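You operate a simulated robot arm through the tools that you are given. There is no shell and no other tool.

The job below is to be done with a simulated two-armed robot. You get a single attempt, and the scene is never put back.

Task
The foot bar goes for paint: unscrew both machine feet.
Fine: stand them on the bench; leave the rusty bar.
Where things are to end (x, y in the base frame): black machine foot within 6 cm of [56, 31]; grey machine foot within 6 cm of [56, 55].

Only the result counts: the job must be done as asked and must still hold three seconds after the hand-in. Knocking over, shifting, dropping, spilling or breaking anything else fails it.

Robot
Two 7-joint arms with two-finger parallel grippers on one trunk that stands fixed in place. Base frame: the origin is at the foot of the trunk, x ahead of it, y to its left, z up; the work surface is at about z = 76.7. Units: cm, degrees, N and s.
The left shoulder is at [5, 20.9, 119.6], the right one opposite. With the tool pointing down near the work surface each hand reaches from about 10 to 90 cm from the base axis, measured 20 degrees to its own side. Payload 4.4 kg a hand.
The tool frame of a hand sits at the grasp point between the pads (the TCP): z along the fingers, y along the line on which they close. The tips reach 2.3 cm beyond it. Largest opening 9.4 cm; finger width 3.8, thickness 1; the body of the gripper, 5.4 by 9.6 cm, starts 3.9 cm behind the TCP.
Orientation is that of the tool frame in the base frame, as a unit quaternion [w, x, y, z]. With the fingers straight down and closing along the base's y, the tool's x points along the base's -x, its y along +y and its z along -z.

Tools
- The arms move only by the tool apply_moves. It takes "left_moves", "right_moves" or both (then of equal length, played together; a hand with none holds still); each is a list of rows, each a list of 7 numbers: the opening, from 0 (shut) to 1 (fully open), then the shift along the tool's x, y, z in units of 20 mm (1.0 is 20 mm), then the turn, a rotation vector about the tool's x, y, z in units of 5 degrees (1.0 is 5 degrees). In form: [[fingers, tx, ty, tz, rx, ry, rz], ...]. A call has 1 to 20 rows; each row shifts and turns the commanded pose from where the row before left it, along the tool's axes as they then stand. A call with a number of a shift or a turn outside -1 to 1 is refused whole. Each row takes 0.2 s and may step no farther than 5 cm and 8.6 degrees from the row before; otherwise, or with a gripper value out of range, the whole call is refused. Where a pose cannot be reached the arm comes as near as it can. A force on the tool above 50 N (or 10 N above the force at the start of the call, whichever is more), or a blocked arm, ends the call early, and 0.2 s more pass. Each finger travels about 10.8 cm/s and halts on what it meets, pressing with about 25 N; the grip force reading is that of the motor and also rises with nothing between the fingers. The clock runs only during rows and for 0.2 s after the last one: add rows that do not move to give the fingers time. It gives the time, the measured TCP pose, the force on the tool (base axes), the opening and the grip force at its end, in the units of the frame above (readings bear some noise), with the torque about the TCP (base axes, N m) and any sound that the robot's microphone picked up, and new pictures: "pictures" is both (left out), scene, wrist or none (wrist: the cameras of the hands that moved).
- Cameras (640 x 400 px; columns grow to the right, rows downward): "scene" is now at [15.16, 1.68, 135.93]; the picture's right is [0.19, -0.98, 0.00], its down [-0.64, -0.13, -0.76] and it looks along [0.75, 0.15, -0.65] (base axes); focal length 252 px, centre (320, 200). "left" rides on the left gripper at [8.6, -1.6, -7.4] in its tool frame; the picture's right is [0.18, 0.98, 0.00], its down [-0.58, 0.11, -0.81] and it looks along [-0.79, 0.15, 0.59] (tool axes); focal length 243 px, centre (320, 200). "right" rides on the right gripper at [8.6, 1.6, -7.4] in its tool frame; the picture's right is [-0.18, 0.98, 0.00], its down [-0.58, -0.11, -0.81] and it looks along [-0.79, -0.15, 0.59] (tool axes); focal length 243 px, centre (320, 200). There is no depth. A picture from a camera that has moved, and an enlarged one, comes with that camera's place and axes in the base frame and with its lens.
- move_column(by): slides the trunk up (or, below 0, down) by that many cm; the arms and the scene camera ride with it, the base frame stays. It gives what a move gives, with no picture.
- head_to(pan, tilt): turns the head with the scene camera to pan (to the left, within 80 degrees either way) and tilt (down, from -29 to 69), counted from straight ahead of the robot. It gives what a move gives, and a new picture of the scene camera.
- close_up(camera, box): a new picture of the part [left, top, right, bottom] of that camera's present view, enlarged. It takes no simulated time.
- hand_in(): hands the job in; it is judged then, once.

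Places have to be worked out from the pictures, the camera data and where the tool is seen. Open the grippers and draw the arms clear of the work before you hand the job in, unless the task says otherwise.

The tools are called after "Request:" by a JSON object that holds its "op" and its "data". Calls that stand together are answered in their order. apply_moves: Moves the arms, as the interface text tells. Its arguments: {"type":"object","properties":{"left_moves":{"type":"array","items":{"type":"array","items":{"type":"number"}}},"right_moves":{"type":"array","items":{"type":"array","items":{"type":"number"}}},"pictures":{"type":"string","enum":["both","scene","wrist","none"]}},"required":[]} The other tools are called the same way: move_column (by) moves the trunk up or down; head_to (pan, tilt) turns the head that bears the scene camera; close_up (camera, box) takes an enlarged picture of a part of a camera's view; hand_in () hands the job in.

At the start:

```text
clock: 0.0
left_tcp_pos: [43.89, 46.83, 108.54]
left_orientation: [0.0, 0.001, 1.0, 0.001]
left_wrist_force: [0.6, 1.2, -0.6]
left_wrist_torque: [0.02, -0.05, -0.04]
left_grip_width: 9.4
left_grip_force: 0.0
right_tcp_pos: [54.5, 9.48, 101.28]
right_orientation: [0.0, 0.0, 1.0, 0.0]
right_wrist_force: [0.8, 0.9, -0.4]
right_wrist_torque: [0.02, -0.02, -0.01]
right_grip_width: 9.39
right_grip_force: 0.2
trunk travel left (down, up): [-27.5, 28.8]
head pan, tilt (commanded): [11.1, 40.6]
```

scene: 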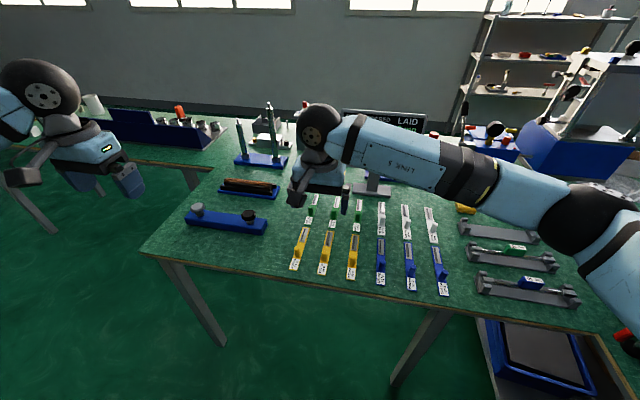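
right: 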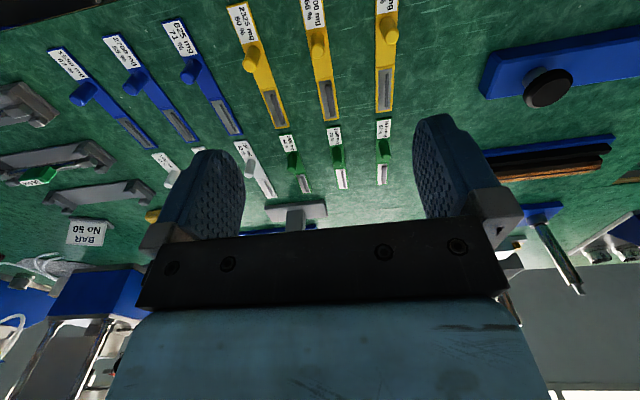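
left: 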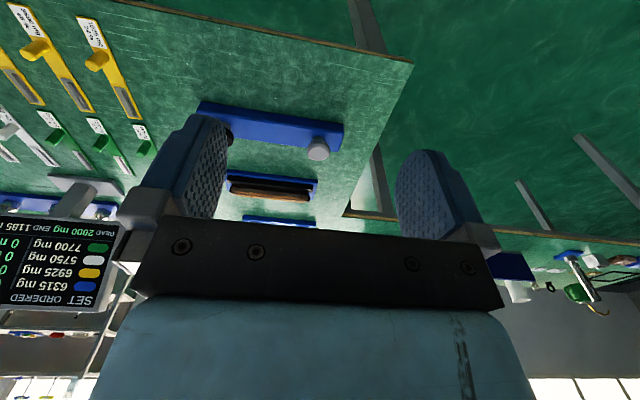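

The scene shows a blue bar with a grey and a black knob near the left front of the bench. I take close-ups to see it in detail before moving.

Request:
{"op": "close_up", "data": {"camera": "scene", "box": [160, 160, 320, 260]}}

Request:
{"op": "close_up", "data": {"camera": "left", "box": [180, 80, 380, 205]}}

Request:
{"op": "close_up", "data": {"camera": "right", "box": [460, 20, 640, 132]}}

```text
4.00 times, centred on (240, 210) of scene
camera zoom: at [15.16, 1.68, 135.93], right [0.19, -0.98, 0.0], down [-0.64, -0.13, -0.76], along [0.75, 0.15, -0.65], focal length 1010 px, centre (640, 160)
```

zoom: 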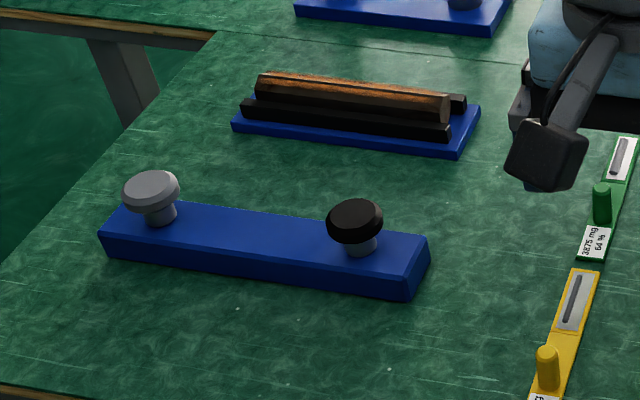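

```text
3.20 times, centred on (280, 142) of left
camera zoom: at [35.21, 45.15, 115.82], right [-0.18, 0.98, 0.0], down [0.58, 0.11, 0.81], along [0.79, 0.15, -0.59], focal length 776 px, centre (448, 384)
```

zoom: 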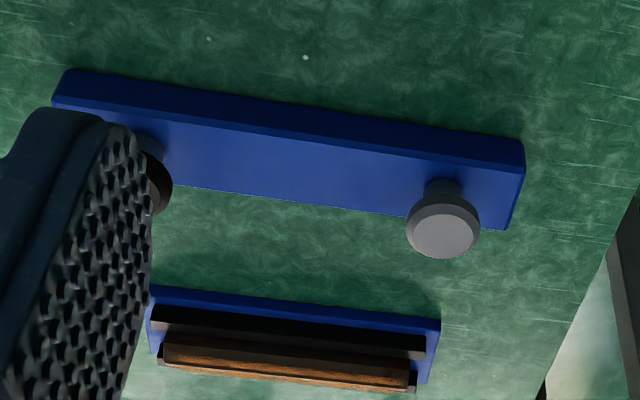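

```text
3.56 times, centred on (550, 76) of right
camera zoom: at [45.86, 11.14, 108.71], right [0.18, 0.98, 0.0], down [0.58, -0.11, 0.81], along [0.79, -0.15, -0.59], focal length 863 px, centre (-498, 641)
```

zoom: 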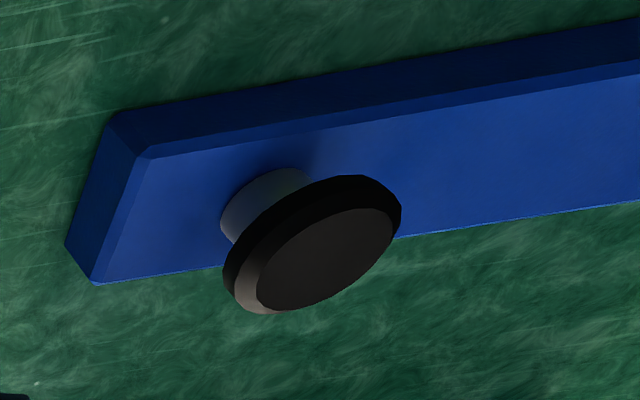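

The feet are mushroom-shaped: a disc on a shank screwed into the blue bar. Triangulating puts the black disc top at about [64.3, 33, 84] and the grey one at about [65.5, 50.6, 83]. I bring the left hand above the grey foot, staying high, to view it with the wrist camera.

Request:
{"op": "apply_moves", "data": {"left_moves": [[1, -0.7, 0.15, 0.5, 0, 0, 0], [1, -0.7, 0.15, 0.5, 0, 0, 0], [1, -0.7, 0.15, 0.5, 0, 0, 0], [1, -0.7, 0.15, 0.5, 0, 0, 0], [1, -0.7, 0.15, 0.5, 0, 0, 0], [1, -0.7, 0.15, 0.5, 0, 0, 0], [1, -0.7, 0.15, 0.5, 0, 0, 0], [1, -0.7, 0.15, 0.5, 0, 0, 0], [1, -0.7, 0.15, 0.5, 0, 0, 0], [1, -0.7, 0.15, 0.5, 0, 0, 0], [1, -0.7, 0.15, 0.5, 0, 0, 0], [1, -0.7, 0.15, 0.5, 0, 0, 0]], "pictures": "both"}}

```text
clock: 2.6
left_tcp_pos: [60.76, 50.41, 96.45]
left_orientation: [0.0, 0.0, 1.0, 0.0]
left_wrist_force: [0.3, 0.9, 0.2]
left_wrist_torque: [0.0, 0.02, -0.01]
left_grip_width: 9.42
left_grip_force: 0.0
right_tcp_pos: [54.53, 9.57, 101.34]
right_orientation: [0.0, 0.0, 1.0, 0.0]
right_wrist_force: [-0.3, 0.1, -0.3]
right_wrist_torque: [0.03, -0.02, -0.03]
right_grip_width: 9.42
right_grip_force: 0.0
trunk travel left (down, up): [-27.5, 28.8]
head pan, tilt (commanded): [11.1, 40.6]
camera scene: at [15.2, 1.69, 135.93], right [0.19, -0.98, 0.0], down [-0.64, -0.13, -0.76], along [0.74, 0.15, -0.65], focal length 252 px, centre (320, 200)
camera left: at [52.13, 48.83, 103.92], right [-0.18, 0.98, 0.0], down [0.58, 0.11, 0.81], along [0.79, 0.15, -0.59], focal length 243 px, centre (320, 200)
```

scene: 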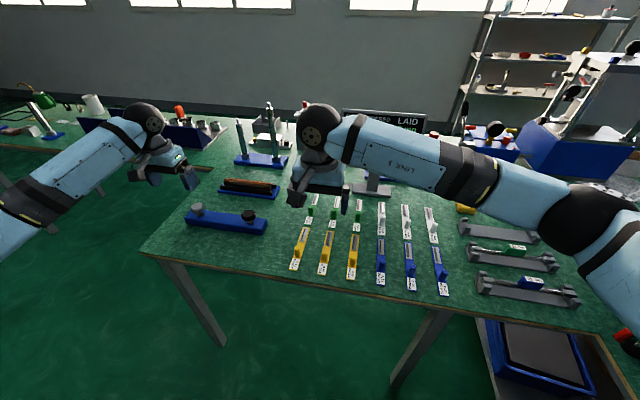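
left: 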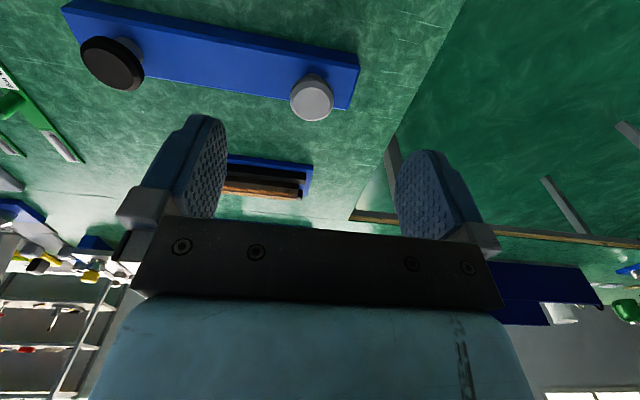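

Request:
{"op": "close_up", "data": {"camera": "left", "box": [60, 0, 220, 100]}}

Request:
{"op": "close_up", "data": {"camera": "left", "box": [240, 30, 400, 130]}}

Request:
{"op": "close_up", "data": {"camera": "left", "box": [200, 140, 360, 240]}}

```text
4.00 times, centred on (140, 50) of left
camera zoom: at [52.13, 48.83, 103.92], right [-0.18, 0.98, 0.0], down [0.58, 0.11, 0.81], along [0.79, 0.15, -0.59], focal length 970 px, centre (1040, 800)
```

zoom: 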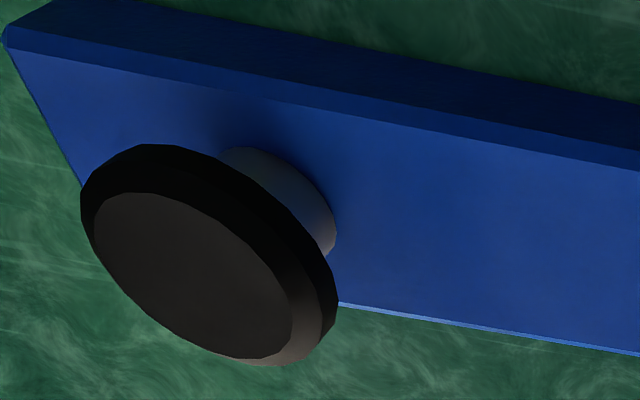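

```text
4.00 times, centred on (320, 80) of left
camera zoom: at [52.13, 48.83, 103.92], right [-0.18, 0.98, 0.0], down [0.58, 0.11, 0.81], along [0.79, 0.15, -0.59], focal length 970 px, centre (320, 680)
```

zoom: 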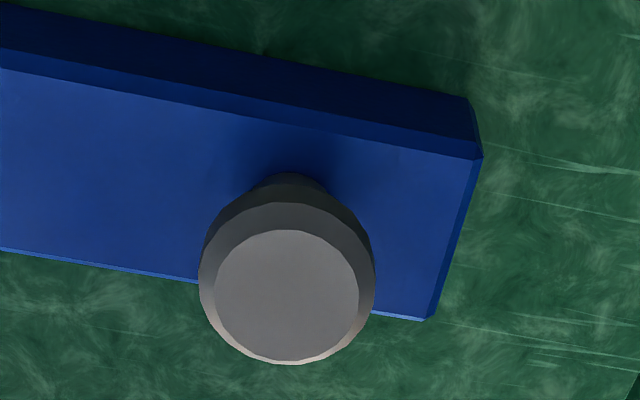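

```text
4.00 times, centred on (280, 190) of left
camera zoom: at [52.13, 48.83, 103.92], right [-0.18, 0.98, 0.0], down [0.58, 0.11, 0.81], along [0.79, 0.15, -0.59], focal length 970 px, centre (480, 240)
```

zoom: 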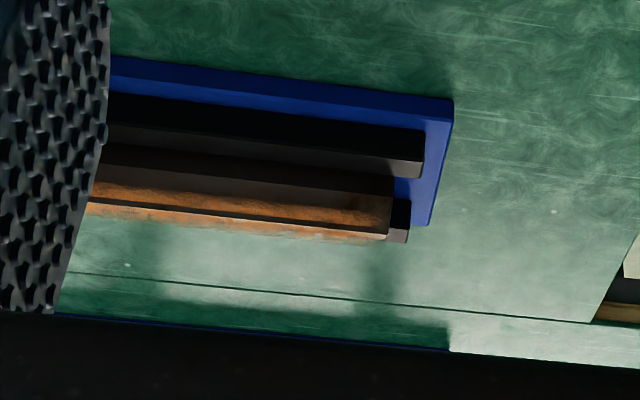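

The rusty bar is the brown one in the V-tray at x ≈ 81, well away from the work. The foot bar spans x ≈ 62.6–67.1, y ≈ 29.3–54.8, with its top at z ≈ 79.9. My plan is to clamp the bar with the right hand, closing along x, while the left unscrews the grey foot. I turn the right hand 90° at height and bring the left over the grey foot.

Request:
{"op": "apply_moves", "data": {"right_moves": [[1, 0, 0, -0.3, 0, 0, -1], [1, 0, 0, -0.3, 0, 0, -1], [1, 0, 0, 0, 0, 0, -1], [1, 0, 0, 0, 0, 0, -1], [1, 0, 0, 0, 0, 0, -1], [1, 0, 0, 0, 0, 0, -1], [1, 0, 0, 0, 0, 0, -1], [1, 0, 0, 0, 0, 0, -1], [1, 0, 0, 0, 0, 0, -1], [1, 0, 0, 0, 0, 0, -1], [1, 0, 0, 0, 0, 0, -1], [1, 0, 0, 0, 0, 0, -1], [1, 0, 0, 0, 0, 0, -1], [1, 0, 0, 0, 0, 0, -1], [1, 0, 0, 0, 0, 0, -1], [1, 0, 0, 0, 0, 0, -1], [1, 0, 0, 0, 0, 0, -1], [1, 0, 0, 0, 0, 0, -1]], "left_moves": [[1, -0.25, 0, 0.2, 0, 0, 0], [1, -0.25, 0, 0.2, 0, 0, 0], [1, -0.25, 0, 0.2, 0, 0, 0], [1, -0.25, 0, 0.2, 0, 0, 0], [1, -0.25, 0, 0.2, 0, 0, 0], [1, -0.25, 0, 0.2, 0, 0, 0], [1, -0.25, 0, 0.2, 0, 0, 0], [1, -0.25, 0, 0.2, 0, 0, 0], [1, -0.2, 0, 0.2, 0, 0, 0], [1, 0, 0, 0.2, 0, 0, 0], [1, 0, 0, 0.2, 0, 0, 0], [1, 0, 0, 0.2, 0, 0, 0], [1, 0, 0, 0.2, 0, 0, 0], [1, 0, 0, 0.2, 0, 0, 0], [1, 0, 0, 0.2, 0, 0, 0], [1, 0, 0, 0.2, 0, 0, 0], [1, 0, 0, 0.0, 0, 0, 0], [1, 0, 0, 0.0, 0, 0, 0]], "pictures": "both"}}

```text
clock: 6.4
left_tcp_pos: [65.02, 50.32, 89.88]
left_orientation: [0.0, 0.0, 1.0, 0.001]
left_wrist_force: [-0.4, 0.3, -0.8]
left_wrist_torque: [0.05, 0.01, -0.04]
left_grip_width: 9.4
left_grip_force: 0.1
right_tcp_pos: [54.56, 9.54, 102.47]
right_orientation: [0.001, -0.605, 0.796, 0.0]
right_wrist_force: [-0.3, -0.5, -1.0]
right_wrist_torque: [-0.01, -0.02, 0.03]
right_grip_width: 9.38
right_grip_force: 0.1
right hand out of reach, approached as far as the arm can: row 16, 17, 18
trunk travel left (down, up): [-27.5, 28.8]
head pan, tilt (commanded): [11.1, 40.6]
camera scene: at [15.17, 1.68, 135.93], right [0.19, -0.98, 0.0], down [-0.64, -0.13, -0.76], along [0.75, 0.15, -0.65], focal length 252 px, centre (320, 200)
camera right: at [50.6, 1.61, 109.86], right [-0.9, 0.44, 0.0], down [0.26, 0.53, 0.81], along [0.35, 0.72, -0.59], focal length 243 px, centre (320, 200)
camera left: at [56.41, 48.7, 97.42], right [-0.18, 0.98, 0.0], down [0.58, 0.11, 0.81], along [0.79, 0.15, -0.59], focal length 243 px, centre (320, 200)
```

scene: 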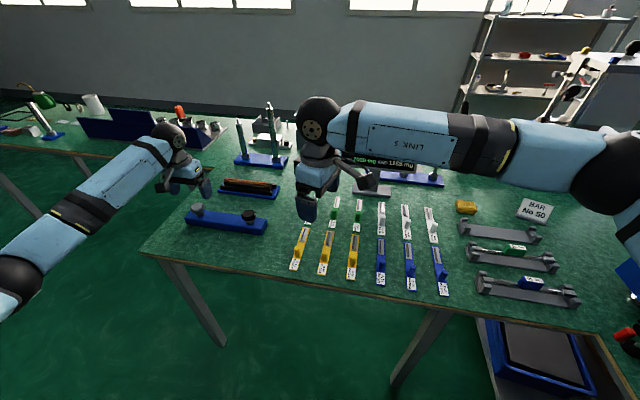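
right: 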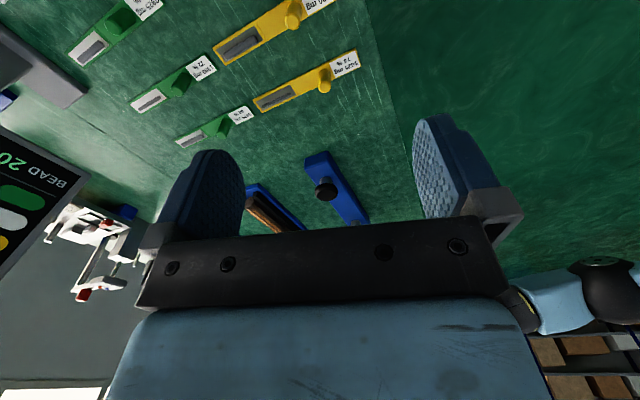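
left: 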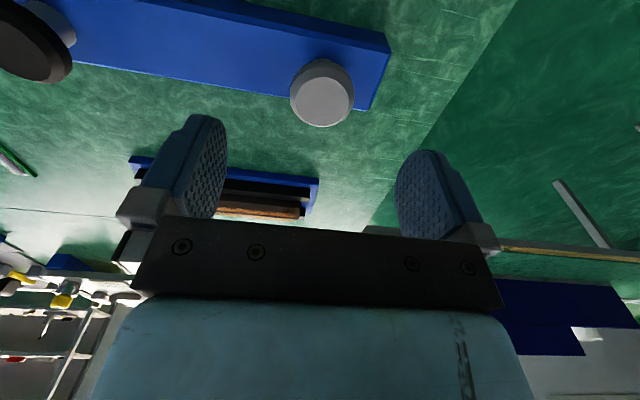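

The right hand reached its turning limit at about -75°. The limit should ease as the arm swings left, so I move the hand partway toward the bar at height and check which yaw it reaches.

Request:
{"op": "apply_moves", "data": {"right_moves": [[1, -0.9, -0.3, 0, 0, 0, 0], [1, -0.9, -0.3, 0, 0, 0, 0], [1, -0.9, -0.3, 0, 0, 0, 0], [1, -0.9, -0.3, 0, 0, 0, 0], [1, -0.9, -0.3, 0, 0, 0, 0], [1, -0.9, -0.3, 0, 0, 0, 0], [1, -0.9, -0.3, 0, 0, 0, 0], [1, -0.9, -0.3, 0, 0, 0, 0]], "left_moves": [[1, 0, 0, 0, 0, 0, -1], [1, 0, 0, 0, 0, 0, -1], [1, 0, 0, 0, 0, 0, -1], [1, 0, 0, 0, 0, 0, -1], [1, 0, 0, 0, 0, 0, -1], [1, 0, 0, 0, 0, 0, -1], [1, 0, 0, 0, 0, 0, -1], [1, 0, 0, 0, 0, 0, -1]], "pictures": "scene"}}

```text
clock: 8.2
left_tcp_pos: [64.96, 50.46, 89.96]
left_orientation: [0.0, -0.344, 0.939, 0.0]
left_wrist_force: [0.0, 0.1, 0.5]
left_wrist_torque: [0.02, -0.01, -0.02]
left_grip_width: 9.4
left_grip_force: 0.1
right_tcp_pos: [54.56, 9.45, 102.43]
right_orientation: [0.001, -0.606, 0.796, -0.001]
right_wrist_force: [0.4, 0.1, 0.0]
right_wrist_torque: [-0.02, -0.02, -0.01]
right_grip_width: 9.39
right_grip_force: 0.1
right hand out of reach, approached as far as the arm can: row 1, 2, 3, 4, 5, 6, 7, 8
trunk travel left (down, up): [-27.5, 28.8]
head pan, tilt (commanded): [11.1, 40.6]
camera scene: at [15.17, 1.68, 135.93], right [0.19, -0.98, 0.0], down [-0.64, -0.13, -0.76], along [0.75, 0.15, -0.65], focal length 252 px, centre (320, 200)
```

scene: 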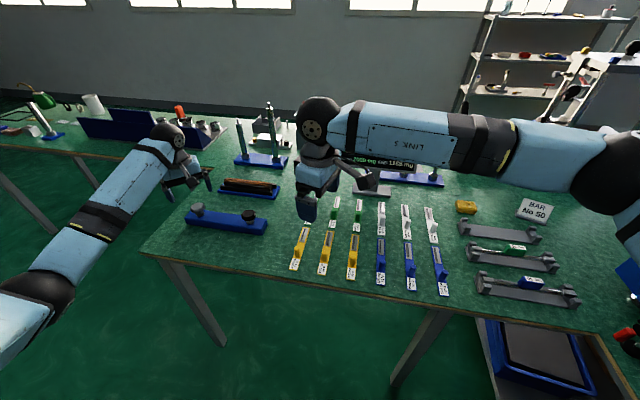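

The right hand did not move because it sits on its limit. I turn it back by a few degrees and see where the commanded pose stands.

Request:
{"op": "apply_moves", "data": {"right_moves": [[1, 0, 0, 0, 0, 0, 1], [1, 0, 0, 0, 0, 0, 1]], "pictures": "none"}}

```text
clock: 8.8
left_tcp_pos: [65.01, 50.52, 89.98]
left_orientation: [0.0, -0.342, 0.94, 0.0]
left_wrist_force: [-0.5, 0.0, 0.2]
left_wrist_torque: [0.0, 0.02, -0.03]
left_grip_width: 9.4
left_grip_force: 0.1
right_tcp_pos: [54.5, 9.53, 102.53]
right_orientation: [0.002, -0.534, 0.845, 0.0]
right_wrist_force: [0.4, 0.3, 0.1]
right_wrist_torque: [-0.04, -0.04, 0.02]
right_grip_width: 9.41
right_grip_force: 0.0
trunk travel left (down, up): [-27.5, 28.8]
head pan, tilt (commanded): [11.1, 40.6]
```

The commanded pose follows the reached one, so I try turning the right hand the other way toward +90°. Meanwhile I test how far the left hand can turn in the unscrewing direction.

Request:
{"op": "apply_moves", "data": {"right_moves": [[1, 0, 0, 0, 0, 0, 1], [1, 0, 0, 0, 0, 0, 1], [1, 0, 0, 0, 0, 0, 1], [1, 0, 0, 0, 0, 0, 1], [1, 0, 0, 0, 0, 0, 1], [1, 0, 0, 0, 0, 0, 1], [1, 0, 0, 0, 0, 0, 1], [1, 0, 0, 0, 0, 0, 1], [1, 0, 0, 0, 0, 0, 1], [1, 0, 0, 0, 0, 0, 1], [1, 0, 0, 0, 0, 0, 1], [1, 0, 0, 0, 0, 0, 1], [1, 0, 0, 0, 0, 0, 1], [1, 0, 0, 0, 0, 0, 1], [1, 0, 0, 0, 0, 0, 1], [1, 0, 0, 0, 0, 0, 1], [1, 0, 0, 0, 0, 0, 1], [1, 0, 0, 0, 0, 0, 1], [1, 0, 0, 0, 0, 0, 1], [1, 0, 0, 0, 0, 0, 1]], "left_moves": [[1, 0, 0, 0, 0, 0, -1], [1, 0, 0, 0, 0, 0, -1], [1, 0, 0, 0, 0, 0, -1], [1, 0, 0, 0, 0, 0, -1], [1, 0, 0, 0, 0, 0, -1], [1, 0, 0, 0, 0, 0, -1], [1, 0, 0, 0, 0, 0, -1], [1, 0, 0, 0, 0, 0, -1], [1, 0, 0, 0, 0, 0, -1], [1, 0, 0, 0, 0, 0, -1], [1, 0, 0, 0, 0, 0, -1], [1, 0, 0, 0, 0, 0, -1], [1, 0, 0, 0, 0, 0, -1], [1, 0, 0, 0, 0, 0, -1], [1, 0, 0, 0, 0, 0, -1], [1, 0, 0, 0, 0, 0, -1], [1, 0, 0, 0, 0, 0, -1], [1, 0, 0, 0, 0, 0, -1], [1, 0, 0, 0, 0, 0, -1], [1, 0, 0, 0, 0, 0, -1]], "pictures": "none"}}

Request:
{"op": "apply_moves", "data": {"right_moves": [[1, 0, 0, 0, 0, 0, 1], [1, 0, 0, 0, 0, 0, 1], [1, 0, 0, 0, 0, 0, 1], [1, 0, 0, 0, 0, 0, 1], [1, 0, 0, 0, 0, 0, 1], [1, 0, 0, 0, 0, 0, 1], [1, 0, 0, 0, 0, 0, 1], [1, 0, 0, 0, 0, 0, 1], [1, 0, 0, 0, 0, 0, 1], [1, 0, 0, 0, 0, 0, 1], [1, 0, 0, 0, 0, 0, 1]], "pictures": "both"}}

```text
clock: 13.0
left_tcp_pos: [65.12, 50.44, 90.06]
left_orientation: [0.0, 0.94, -0.342, -0.001]
left_wrist_force: [-0.1, 0.7, -1.3]
left_wrist_torque: [0.0, 0.0, 0.02]
left_grip_width: 9.4
left_grip_force: 0.0
right_tcp_pos: [54.51, 9.51, 102.46]
right_orientation: [0.001, 0.304, 0.953, 0.0]
right_wrist_force: [0.0, -0.5, -1.0]
right_wrist_torque: [-0.01, -0.03, -0.01]
right_grip_width: 9.41
right_grip_force: 0.1
trunk travel left (down, up): [-27.5, 28.8]
head pan, tilt (commanded): [11.1, 40.6]
```

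```text
clock: 15.4
left_tcp_pos: [65.03, 50.35, 89.95]
left_orientation: [-0.001, 0.94, -0.342, 0.0]
left_wrist_force: [-0.9, 0.1, -0.4]
left_wrist_torque: [-0.02, -0.01, 0.02]
left_grip_width: 9.4
left_grip_force: 0.1
right_tcp_pos: [54.51, 9.57, 102.72]
right_orientation: [0.001, 0.71, 0.704, 0.0]
right_wrist_force: [0.9, 0.1, 0.1]
right_wrist_torque: [0.01, 0.01, 0.0]
right_grip_width: 9.39
right_grip_force: 0.1
trunk travel left (down, up): [-27.5, 28.8]
head pan, tilt (commanded): [11.1, 40.6]
camera scene: at [15.16, 1.68, 135.93], right [0.19, -0.98, 0.0], down [-0.64, -0.13, -0.76], along [0.75, 0.15, -0.65], focal length 252 px, centre (320, 200)
camera right: at [56.19, 18.17, 110.07], right [0.98, -0.19, 0.0], down [-0.12, -0.58, 0.81], along [-0.15, -0.79, -0.59], focal length 243 px, centre (320, 200)
```

scene: 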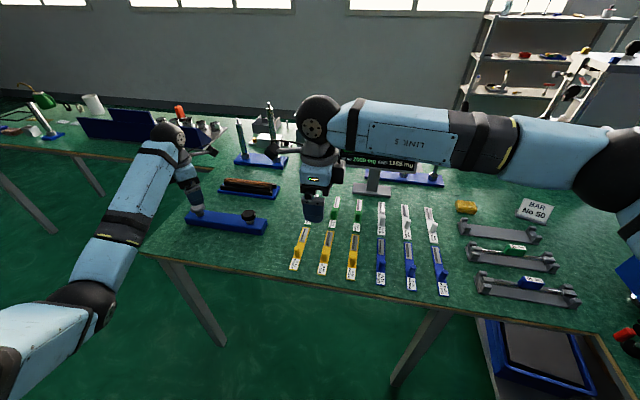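
right: 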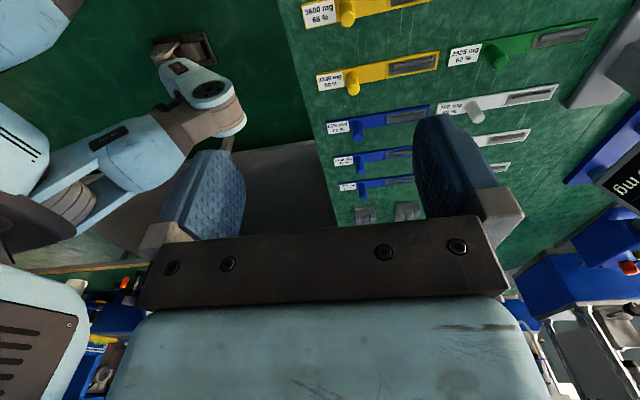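

Both hands have enough range this way: the right reached +90° and the left -140°. I now move the right hand at height to above the bar near y ≈ 38.

Request:
{"op": "apply_moves", "data": {"right_moves": [[1, 0.89, 0.324, 0.25, 0, 0, 0], [1, 0.89, 0.324, 0.25, 0, 0, 0], [1, 0.89, 0.324, 0.25, 0, 0, 0], [1, 0.89, 0.324, 0.25, 0, 0, 0], [1, 0.89, 0.324, 0.25, 0, 0, 0], [1, 0.89, 0.324, 0.25, 0, 0, 0], [1, 0.89, 0.324, 0.25, 0, 0, 0], [1, 0.89, 0.324, 0.25, 0, 0, 0], [1, 0.89, 0.324, 0.25, 0, 0, 0], [1, 0.89, 0.324, 0.25, 0, 0, 0], [1, 0.89, 0.324, 0.25, 0, 0, 0], [1, 0.89, 0.324, 0.25, 0, 0, 0], [1, 0.89, 0.324, 0.25, 0, 0, 0], [1, 0.89, 0.324, 0.25, 0, 0, 0], [1, 0.89, 0.324, 0.25, 0, 0, 0], [1, 0.89, 0.324, 0.25, 0, 0, 0]], "pictures": "both"}}

Request:
{"op": "close_up", "data": {"camera": "scene", "box": [140, 80, 340, 240]}}

```text
clock: 18.8
left_tcp_pos: [65.16, 50.52, 90.14]
left_orientation: [0.0, 0.94, -0.342, 0.0]
left_wrist_force: [-1.4, 0.0, 0.3]
left_wrist_torque: [-0.03, 0.01, 0.01]
left_grip_width: 9.38
left_grip_force: 0.0
right_tcp_pos: [61.01, 25.58, 98.08]
right_orientation: [0.001, 0.71, 0.705, 0.001]
right_wrist_force: [-0.9, 0.7, 0.7]
right_wrist_torque: [-0.03, -0.05, 0.0]
right_grip_width: 9.41
right_grip_force: 0.0
right hand out of reach, approached as far as the arm can: row 10, 11, 12, 13, 14, 15, 16
trunk travel left (down, up): [-27.5, 28.8]
head pan, tilt (commanded): [11.1, 40.6]
camera scene: at [15.16, 1.68, 135.93], right [0.19, -0.98, 0.0], down [-0.64, -0.13, -0.76], along [0.75, 0.15, -0.65], focal length 252 px, centre (320, 200)
camera right: at [62.66, 34.2, 105.56], right [0.98, -0.19, 0.0], down [-0.11, -0.58, 0.81], along [-0.15, -0.79, -0.59], focal length 243 px, centre (320, 200)
```

scene: 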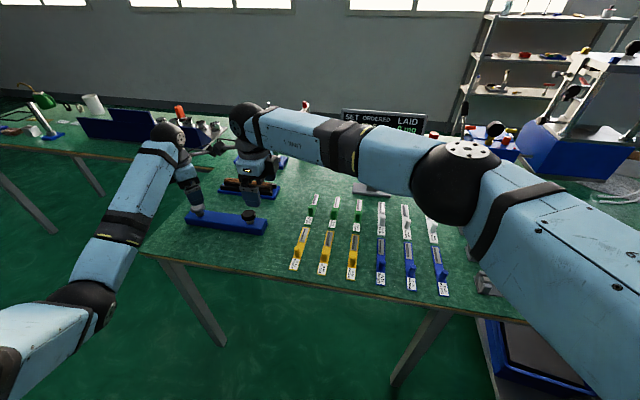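
right: 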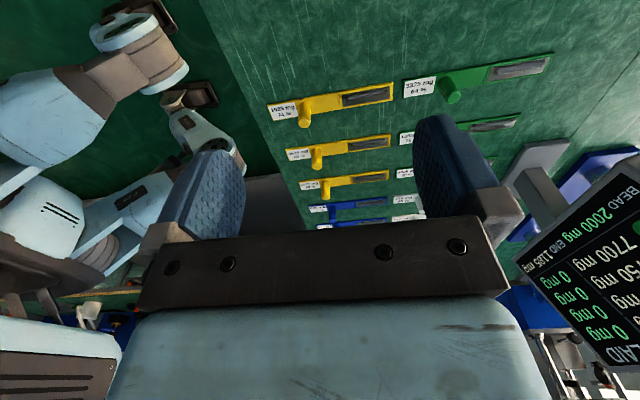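

```text
2.50 times, centred on (240, 160) of scene
camera zoom: at [15.16, 1.68, 135.93], right [0.19, -0.98, 0.0], down [-0.64, -0.13, -0.76], along [0.75, 0.15, -0.65], focal length 631 px, centre (520, 300)
```

zoom: 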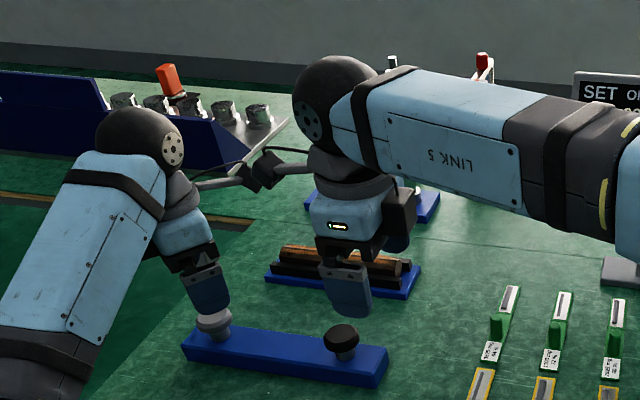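

The camera brackets nearly touch, and the right hand cannot hold a +90° yaw this far to the left. As an alternative, the right hand can grip the black disc at an easy yaw. A counter-clockwise reaction on the bar would only tighten that foot, so it will steady the bar while the left unscrews the grey foot. I turn the right hand back to yaw 0.

Request:
{"op": "apply_moves", "data": {"right_moves": [[1, 0, 0, 0, 0, 0, -1], [1, 0, 0, 0, 0, 0, -1], [1, 0, 0, 0, 0, 0, -1], [1, 0, 0, 0, 0, 0, -1], [1, 0, 0, 0, 0, 0, -1], [1, 0, 0, 0, 0, 0, -1], [1, 0, 0, 0, 0, 0, -1], [1, 0, 0, 0, 0, 0, -1], [1, 0, 0, 0, 0, 0, -1], [1, 0, 0, 0, 0, 0, -1], [1, 0, 0, 0, 0, 0, -1], [1, 0, 0, 0, 0, 0, -1], [1, 0, 0, 0, 0, 0, -1], [1, 0, 0, 0, 0, 0, -1], [1, 0, 0, 0, 0, 0, -1], [1, 0, 0, 0, 0, 0, -1], [1, 0, 0, 0, 0, 0, -1], [1, 0, 0, 0, 0, 0, -1]], "left_moves": [[1, 0, 0, -0.2, 0, 0, 1], [1, 0, 0, -0.2, 0, 0, 1], [1, 0, 0, -0.2, 0, 0, 1], [1, 0, 0, -0.2, 0, 0, 1], [1, 0, 0, 0, 0, 0, 1], [1, 0, 0, 0, 0, 0, 1], [1, 0, 0, 0, 0, 0, 1], [1, 0, 0, 0, 0, 0, 1], [1, 0, 0, 0, 0, 0, 1], [1, 0, 0, 0, 0, 0, 1], [1, 0, 0, 0, 0, 0, 1], [1, 0, 0, 0, 0, 0, 1], [1, 0, 0, 0, 0, 0, 1], [1, 0, 0, 0, 0, 0, 1], [1, 0, 0, 0, 0, 0, 1], [1, 0, 0, 0, 0, 0, 1], [1, 0, 0, 0, 0, 0, 1], [1, 0, 0, 0, 0, 0, 1]], "pictures": "both"}}

```text
clock: 22.6
left_tcp_pos: [65.03, 50.33, 91.77]
left_orientation: [-0.001, -0.422, 0.906, 0.0]
left_wrist_force: [-0.5, -0.6, 0.4]
left_wrist_torque: [-0.02, 0.0, 0.02]
left_grip_width: 9.41
left_grip_force: 0.1
right_tcp_pos: [61.11, 25.33, 98.29]
right_orientation: [0.002, 0.002, 1.0, 0.0]
right_wrist_force: [-0.3, -0.5, 0.2]
right_wrist_torque: [0.03, 0.02, 0.01]
right_grip_width: 9.41
right_grip_force: 0.1
trunk travel left (down, up): [-27.5, 28.8]
head pan, tilt (commanded): [11.1, 40.6]
camera scene: at [15.16, 1.68, 135.93], right [0.19, -0.98, 0.0], down [-0.64, -0.13, -0.76], along [0.75, 0.15, -0.65], focal length 252 px, centre (320, 200)
camera right: at [52.35, 27.08, 105.55], right [0.19, 0.98, 0.0], down [0.58, -0.11, 0.81], along [0.79, -0.15, -0.59], focal length 243 px, centre (320, 200)
camera left: at [60.78, 42.72, 99.11], right [-0.87, 0.49, 0.0], down [0.29, 0.52, 0.81], along [0.4, 0.7, -0.59], focal length 243 px, centre (320, 200)
```

scene: 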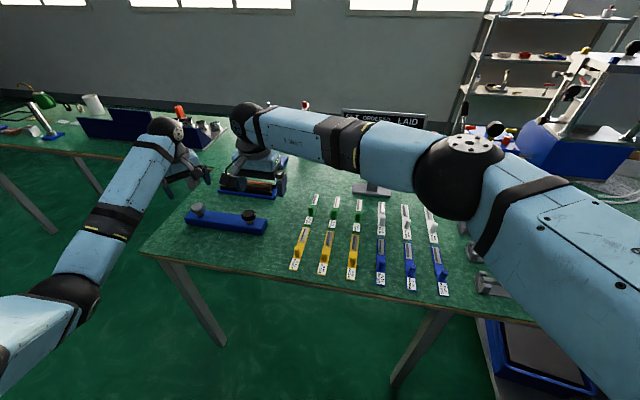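
right: 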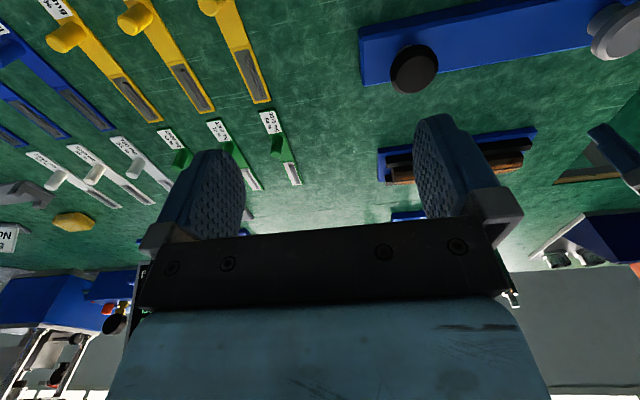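
left: 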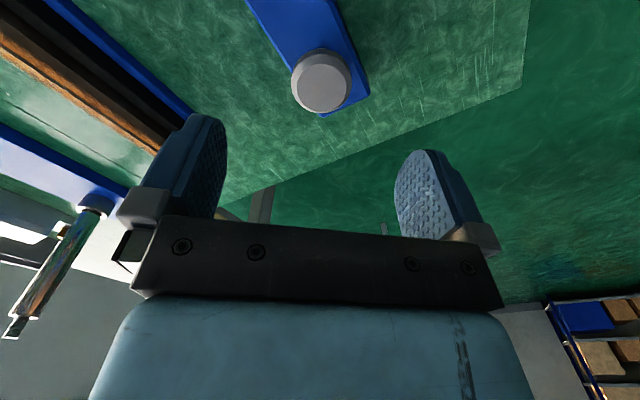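

The rays agree on the black disc at ≈ [64.8, 33.4] and the grey disc at ≈ [65.05, 50.4]. I move the right hand above the black foot.

Request:
{"op": "apply_moves", "data": {"right_moves": [[1, -0.31, 0.672, 0.5, 0, 0, 0], [1, -0.31, 0.672, 0.5, 0, 0, 0], [1, -0.31, 0.672, 0.5, 0, 0, 0], [1, -0.31, 0.672, 0.5, 0, 0, 0], [1, -0.31, 0.672, 0.5, 0, 0, 0], [1, -0.31, 0.672, 0.5, 0, 0, 0]], "pictures": "both"}}

```text
clock: 24.0
left_tcp_pos: [65.04, 50.44, 91.67]
left_orientation: [0.0, -0.423, 0.906, 0.0]
left_wrist_force: [0.0, 0.4, 0.1]
left_wrist_torque: [0.01, 0.03, 0.01]
left_grip_width: 9.39
left_grip_force: 0.1
right_tcp_pos: [61.0, 25.41, 98.14]
right_orientation: [0.001, 0.003, 1.0, 0.0]
right_wrist_force: [-0.2, 0.6, 0.1]
right_wrist_torque: [-0.03, 0.01, 0.01]
right_grip_width: 9.4
right_grip_force: 0.0
right hand out of reach, approached as far as the arm can: row 1, 2, 3, 4, 5, 6
trunk travel left (down, up): [-27.5, 28.8]
head pan, tilt (commanded): [11.1, 40.6]
camera scene: at [15.16, 1.68, 135.93], right [0.19, -0.98, 0.0], down [-0.64, -0.13, -0.76], along [0.75, 0.15, -0.65], focal length 252 px, centre (320, 200)
camera right: at [52.36, 27.1, 105.55], right [0.19, 0.98, 0.0], down [0.58, -0.11, 0.81], along [0.79, -0.15, -0.59], focal length 243 px, centre (320, 200)
```

scene: 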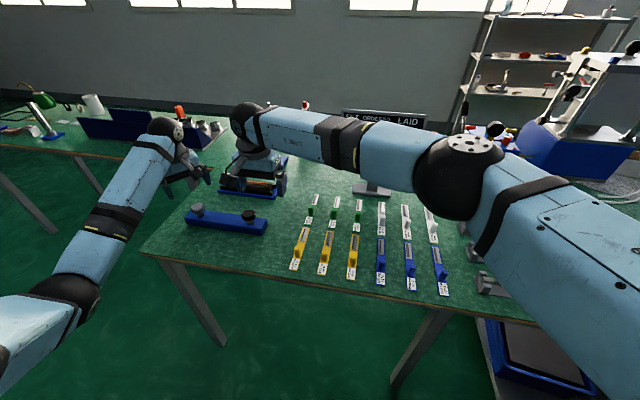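
right: 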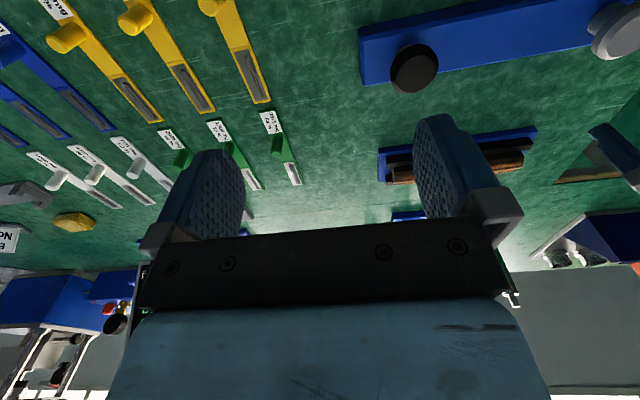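

The right hand is stopped by position here, not by yaw. I probe single directions (down, then left, then forward) to learn what limits it.

Request:
{"op": "apply_moves", "data": {"right_moves": [[1, 0, 0, 0.5, 0, 0, 0], [1, 0, 0, 0.5, 0, 0, 0], [1, 0, 0, 0.5, 0, 0, 0]], "pictures": "none"}}

Request:
{"op": "apply_moves", "data": {"right_moves": [[1, 0, 0.5, 0, 0, 0, 0], [1, 0, 0.5, 0, 0, 0, 0], [1, 0, 0.5, 0, 0, 0, 0]], "pictures": "none"}}

Request:
{"op": "apply_moves", "data": {"right_moves": [[1, -0.5, 0, 0, 0, 0, 0], [1, -0.5, 0, 0, 0, 0, 0], [1, -0.5, 0, 0, 0, 0, 0]], "pictures": "none"}}

```text
clock: 24.8
left_tcp_pos: [65.08, 50.44, 91.65]
left_orientation: [0.0, -0.423, 0.906, -0.001]
left_wrist_force: [-0.5, 0.2, 0.1]
left_wrist_torque: [-0.02, -0.01, -0.01]
left_grip_width: 9.39
left_grip_force: 0.0
right_tcp_pos: [61.16, 25.36, 95.1]
right_orientation: [0.001, 0.004, 1.0, 0.0]
right_wrist_force: [1.1, -0.9, 0.0]
right_wrist_torque: [0.01, 0.0, -0.02]
right_grip_width: 9.41
right_grip_force: 0.1
trunk travel left (down, up): [-27.5, 28.8]
head pan, tilt (commanded): [11.1, 40.6]
```

```text
clock: 25.6
left_tcp_pos: [65.0, 50.37, 91.8]
left_orientation: [0.0, -0.422, 0.907, 0.0]
left_wrist_force: [1.2, -0.7, -0.1]
left_wrist_torque: [-0.03, 0.01, -0.01]
left_grip_width: 9.38
left_grip_force: 0.2
right_tcp_pos: [60.76, 25.55, 94.97]
right_orientation: [0.002, 0.003, 1.0, 0.0]
right_wrist_force: [-0.2, 0.4, -0.3]
right_wrist_torque: [-0.02, 0.01, -0.01]
right_grip_width: 9.4
right_grip_force: 0.0
right hand out of reach, approached as far as the arm can: row 1, 2, 3
trunk travel left (down, up): [-27.5, 28.8]
head pan, tilt (commanded): [11.1, 40.6]
```

```text
clock: 26.4
left_tcp_pos: [65.05, 50.42, 91.63]
left_orientation: [0.0, -0.423, 0.906, 0.0]
left_wrist_force: [0.6, -0.4, -0.3]
left_wrist_torque: [-0.02, 0.01, 0.01]
left_grip_width: 9.4
left_grip_force: 0.1
right_tcp_pos: [60.62, 25.52, 94.95]
right_orientation: [0.001, 0.003, 1.0, 0.001]
right_wrist_force: [0.1, 0.2, 0.2]
right_wrist_torque: [-0.02, -0.03, 0.02]
right_grip_width: 9.39
right_grip_force: 0.1
right hand out of reach, approached as far as the arm can: row 1, 2, 3
trunk travel left (down, up): [-27.5, 28.8]
head pan, tilt (commanded): [11.1, 40.6]
```

The right arm's reach ends about 73 cm from its shoulder, so it cannot get to the black foot or the bar with the tool pointing down. Only the left arm can do the work. I withdraw the right hand, turn the left to a start yaw of about +10°, and lower it to just above the grey disc. I will then try small twists while watching the bar.

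Request:
{"op": "apply_moves", "data": {"right_moves": [[1, 0.254, -0.667, -0.25, 0, 0, 0], [1, 0.254, -0.667, -0.25, 0, 0, 0], [1, 0.254, -0.667, -0.25, 0, 0, 0], [1, 0.254, -0.667, -0.25, 0, 0, 0], [1, 0.254, -0.667, -0.25, 0, 0, 0], [1, 0.254, -0.667, -0.25, 0, 0, 0], [1, 0.254, -0.667, -0.25, 0, 0, 0], [1, 0.254, -0.667, -0.25, 0, 0, 0], [1, 0.254, -0.667, -0.25, 0, 0, 0], [1, 0.254, -0.667, -0.25, 0, 0, 0], [1, 0.254, -0.667, -0.25, 0, 0, 0], [1, 0.254, -0.667, -0.25, 0, 0, 0]], "left_moves": [[1, 0, 0, 0.2, 0, 0, 1], [1, 0, 0, 0.2, 0, 0, 1], [1, 0, 0, 0.2, 0, 0, 1], [1, 0, 0, 0.2, 0, 0, 1], [1, 0, 0, 0.2, 0, 0, 1], [1, 0, 0, 0.2, 0, 0, 1], [1, 0, 0, 0.2, 0, 0, 1], [1, 0, 0, 0.2, 0, 0, 1], [1, 0, 0, 0.2, 0, 0, 1], [1, 0, 0, 0.2, 0, 0, 1], [1, 0, 0, 0.2, 0, 0, 1], [1, 0, 0, 0.2, 0, 0, 1]], "pictures": "both"}}

```text
clock: 29.0
left_tcp_pos: [65.11, 50.38, 86.87]
left_orientation: [0.0, 0.088, 0.996, 0.0]
left_wrist_force: [-0.4, -0.6, -0.2]
left_wrist_torque: [-0.02, -0.02, 0.01]
left_grip_width: 9.41
left_grip_force: 0.0
right_tcp_pos: [54.29, 9.82, 100.96]
right_orientation: [0.001, 0.004, 1.0, 0.001]
right_wrist_force: [0.9, 0.1, 0.4]
right_wrist_torque: [-0.02, 0.03, 0.01]
right_grip_width: 9.39
right_grip_force: 0.2
trunk travel left (down, up): [-27.5, 28.8]
head pan, tilt (commanded): [11.1, 40.6]
camera scene: at [15.14, 1.64, 135.94], right [0.19, -0.98, 0.0], down [-0.64, -0.13, -0.76], along [0.75, 0.15, -0.65], focal length 252 px, centre (320, 200)
camera right: at [45.69, 11.55, 108.44], right [0.19, 0.98, 0.0], down [0.58, -0.11, 0.81], along [0.79, -0.15, -0.59], focal length 243 px, centre (320, 200)
camera left: at [56.29, 50.26, 94.2], right [-0.01, 1.0, 0.0], down [0.59, 0.01, 0.81], along [0.81, 0.01, -0.59], focal length 243 px, centre (320, 200)
```

scene: 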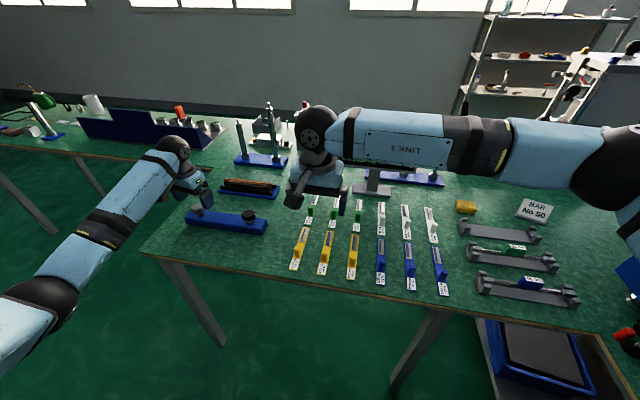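
right: 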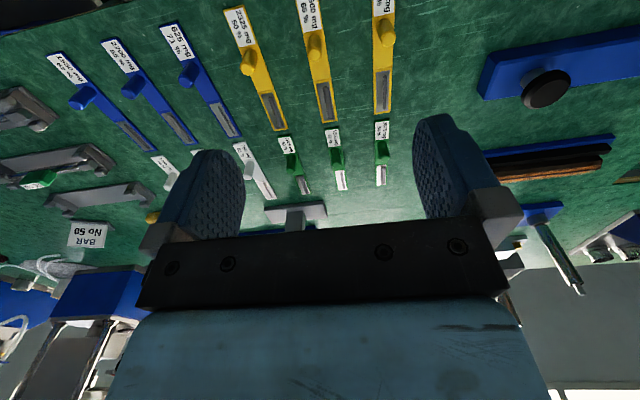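
left: 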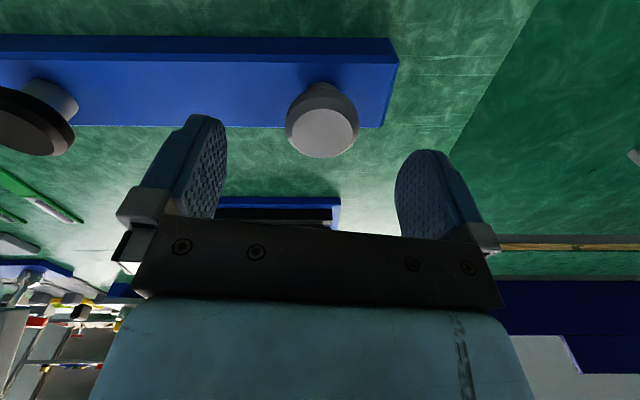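

The disc appears centred under the tool axis. I descend to TCP z ≈ 82.8, with the tips just above the bar top, and close gently on the disc.

Request:
{"op": "apply_moves", "data": {"left_moves": [[1, 0, 0, 0.68, 0, 0, 0], [1, 0, 0, 0.68, 0, 0, 0], [1, 0, 0, 0.68, 0, 0, 0], [0.7, 0, 0, 0, 0, 0, 0], [0.5, 0, 0, 0, 0, 0, 0], [0.4, 0, 0, 0, 0, 0, 0], [0.3, 0, 0, 0, 0, 0, 0], [0.2, 0, 0, 0, 0, 0, 0]], "pictures": "both"}}

Request:
{"op": "close_up", "data": {"camera": "scene", "box": [160, 160, 320, 260]}}

```text
clock: 30.8
left_tcp_pos: [65.08, 50.41, 82.65]
left_orientation: [0.0, 0.088, 0.996, 0.0]
left_wrist_force: [-0.6, 2.2, 0.9]
left_wrist_torque: [0.06, 0.0, 0.03]
left_grip_width: 4.05
left_grip_force: 24.9
right_tcp_pos: [54.43, 9.89, 101.0]
right_orientation: [0.001, 0.004, 1.0, 0.0]
right_wrist_force: [0.5, 0.0, -0.5]
right_wrist_torque: [-0.01, 0.01, 0.02]
right_grip_width: 9.42
right_grip_force: 0.0
trunk travel left (down, up): [-27.5, 28.8]
head pan, tilt (commanded): [11.1, 40.6]
camera scene: at [15.15, 1.69, 135.93], right [0.19, -0.98, 0.0], down [-0.64, -0.13, -0.76], along [0.75, 0.15, -0.65], focal length 252 px, centre (320, 200)
camera left: at [56.3, 50.28, 90.17], right [-0.01, 1.0, 0.0], down [0.59, 0.01, 0.81], along [0.81, 0.01, -0.59], focal length 243 px, centre (320, 200)
```

scene: 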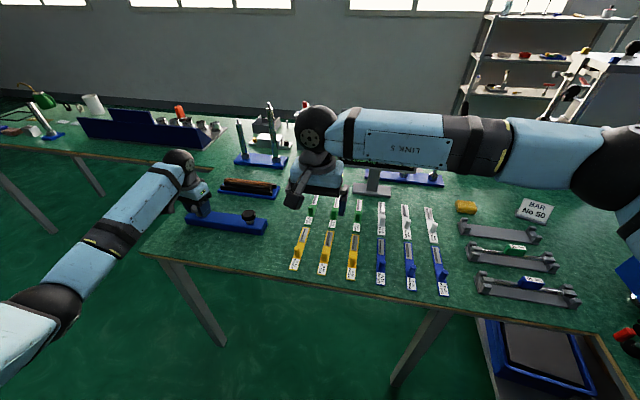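
left: 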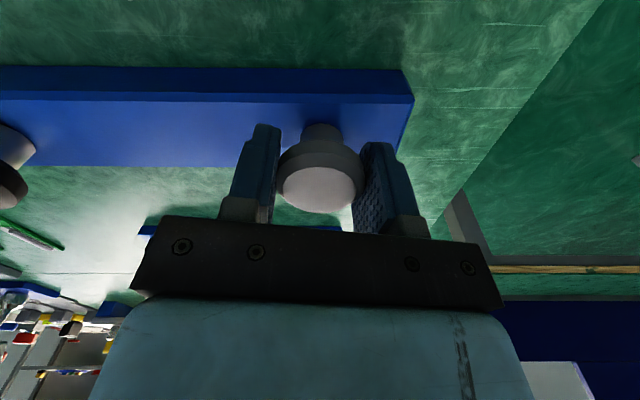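

```text
4.00 times, centred on (240, 210) of scene
camera zoom: at [15.15, 1.69, 135.93], right [0.19, -0.98, 0.0], down [-0.64, -0.13, -0.76], along [0.75, 0.15, -0.65], focal length 1010 px, centre (640, 160)
```

zoom: 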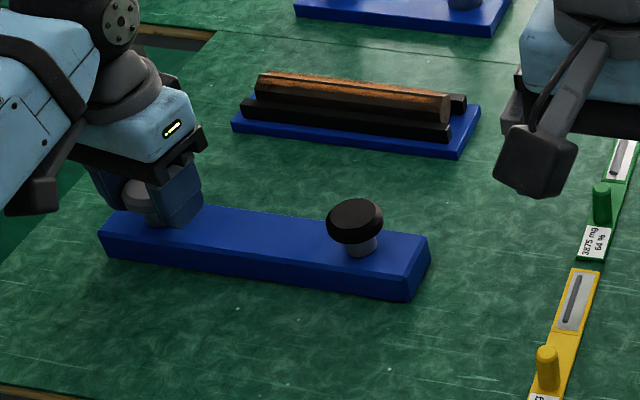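

The disc is gripped (width 4.05) and the bar has not moved. I twist counter-clockwise by 5° in small steps and check the torque and the bar.

Request:
{"op": "apply_moves", "data": {"left_moves": [[0, 0, 0, 0, 0, 0, -0.3], [0, 0, 0, 0, 0, 0, -0.3], [0, 0, 0, 0, 0, 0, -0.4]], "pictures": "wrist"}}

Request:
{"op": "close_up", "data": {"camera": "scene", "box": [160, 160, 320, 260]}}

```text
clock: 31.6
left_tcp_pos: [65.07, 50.37, 82.72]
left_orientation: [0.001, 0.044, 0.999, 0.0]
left_wrist_force: [5.5, -0.8, 2.5]
left_wrist_torque: [-0.01, -0.14, -0.02]
left_grip_width: 4.04
left_grip_force: 25.3
right_tcp_pos: [54.39, 9.88, 101.06]
right_orientation: [0.001, 0.003, 1.0, 0.0]
right_wrist_force: [0.8, -0.2, 0.0]
right_wrist_torque: [0.0, -0.01, -0.01]
right_grip_width: 9.4
right_grip_force: 0.1
trunk travel left (down, up): [-27.5, 28.8]
head pan, tilt (commanded): [11.1, 40.6]
camera left: at [56.34, 49.52, 90.16], right [-0.1, 1.0, 0.0], down [0.59, 0.06, 0.81], along [0.8, 0.08, -0.59], focal length 243 px, centre (320, 200)
```

left: 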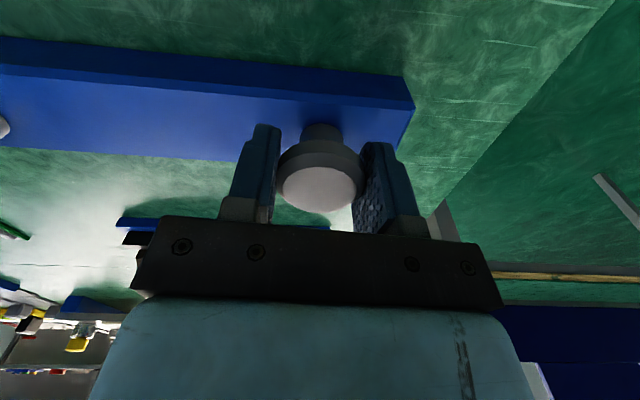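

```text
4.00 times, centred on (240, 210) of scene
camera zoom: at [15.18, 1.66, 135.93], right [0.19, -0.98, 0.0], down [-0.64, -0.13, -0.76], along [0.75, 0.15, -0.65], focal length 1010 px, centre (640, 160)
```

zoom: 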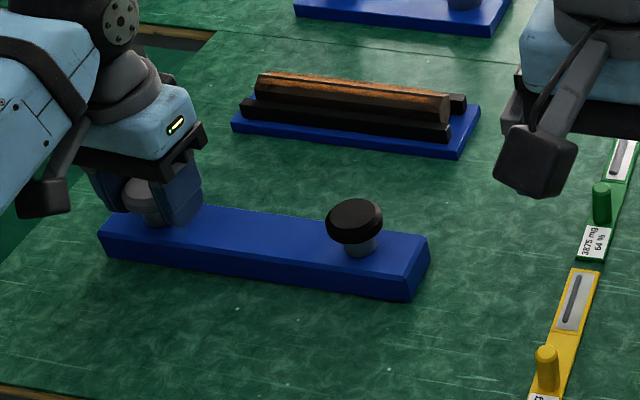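

The bar did not move and the torque is small, so the foot seems to turn freely. I continue 50° more.

Request:
{"op": "apply_moves", "data": {"left_moves": [[0, 0, 0, 0, 0, 0, -1], [0, 0, 0, 0, 0, 0, -1], [0, 0, 0, 0, 0, 0, -1], [0, 0, 0, 0, 0, 0, -1], [0, 0, 0, 0, 0, 0, -1], [0, 0, 0, 0, 0, 0, -1], [0, 0, 0, 0, 0, 0, -1], [0, 0, 0, 0, 0, 0, -1], [0, 0, 0, 0, 0, 0, -1], [0, 0, 0, 0, 0, 0, -1]], "pictures": "wrist"}}

Request:
{"op": "close_up", "data": {"camera": "scene", "box": [160, 160, 320, 260]}}

```text
clock: 33.8
left_tcp_pos: [65.08, 50.56, 82.64]
left_orientation: [0.0, -0.383, 0.924, 0.0]
left_wrist_force: [19.3, 1.4, 0.5]
left_wrist_torque: [0.05, -0.54, -0.06]
left_grip_width: 4.02
left_grip_force: 24.6
right_tcp_pos: [54.6, 9.89, 100.91]
right_orientation: [0.0, 0.004, 1.0, 0.0]
right_wrist_force: [0.0, 0.7, 0.6]
right_wrist_torque: [0.03, 0.0, 0.02]
right_grip_width: 9.4
right_grip_force: 0.1
trunk travel left (down, up): [-27.5, 28.8]
head pan, tilt (commanded): [11.1, 40.6]
camera left: at [60.15, 43.19, 90.17], right [-0.83, 0.56, 0.0], down [0.33, 0.49, 0.81], along [0.45, 0.67, -0.59], focal length 243 px, centre (320, 200)
```

left: 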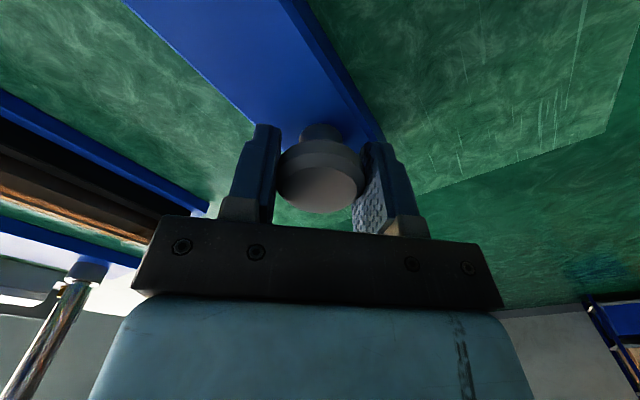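

```text
4.00 times, centred on (240, 210) of scene
camera zoom: at [15.34, 1.69, 135.91], right [0.19, -0.98, 0.0], down [-0.64, -0.13, -0.76], along [0.74, 0.15, -0.65], focal length 1010 px, centre (640, 160)
```

zoom: 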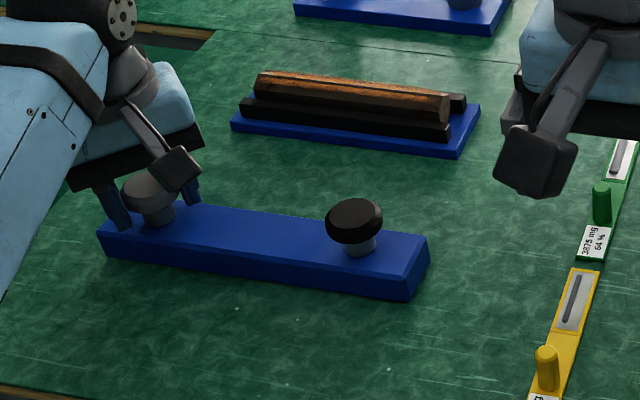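

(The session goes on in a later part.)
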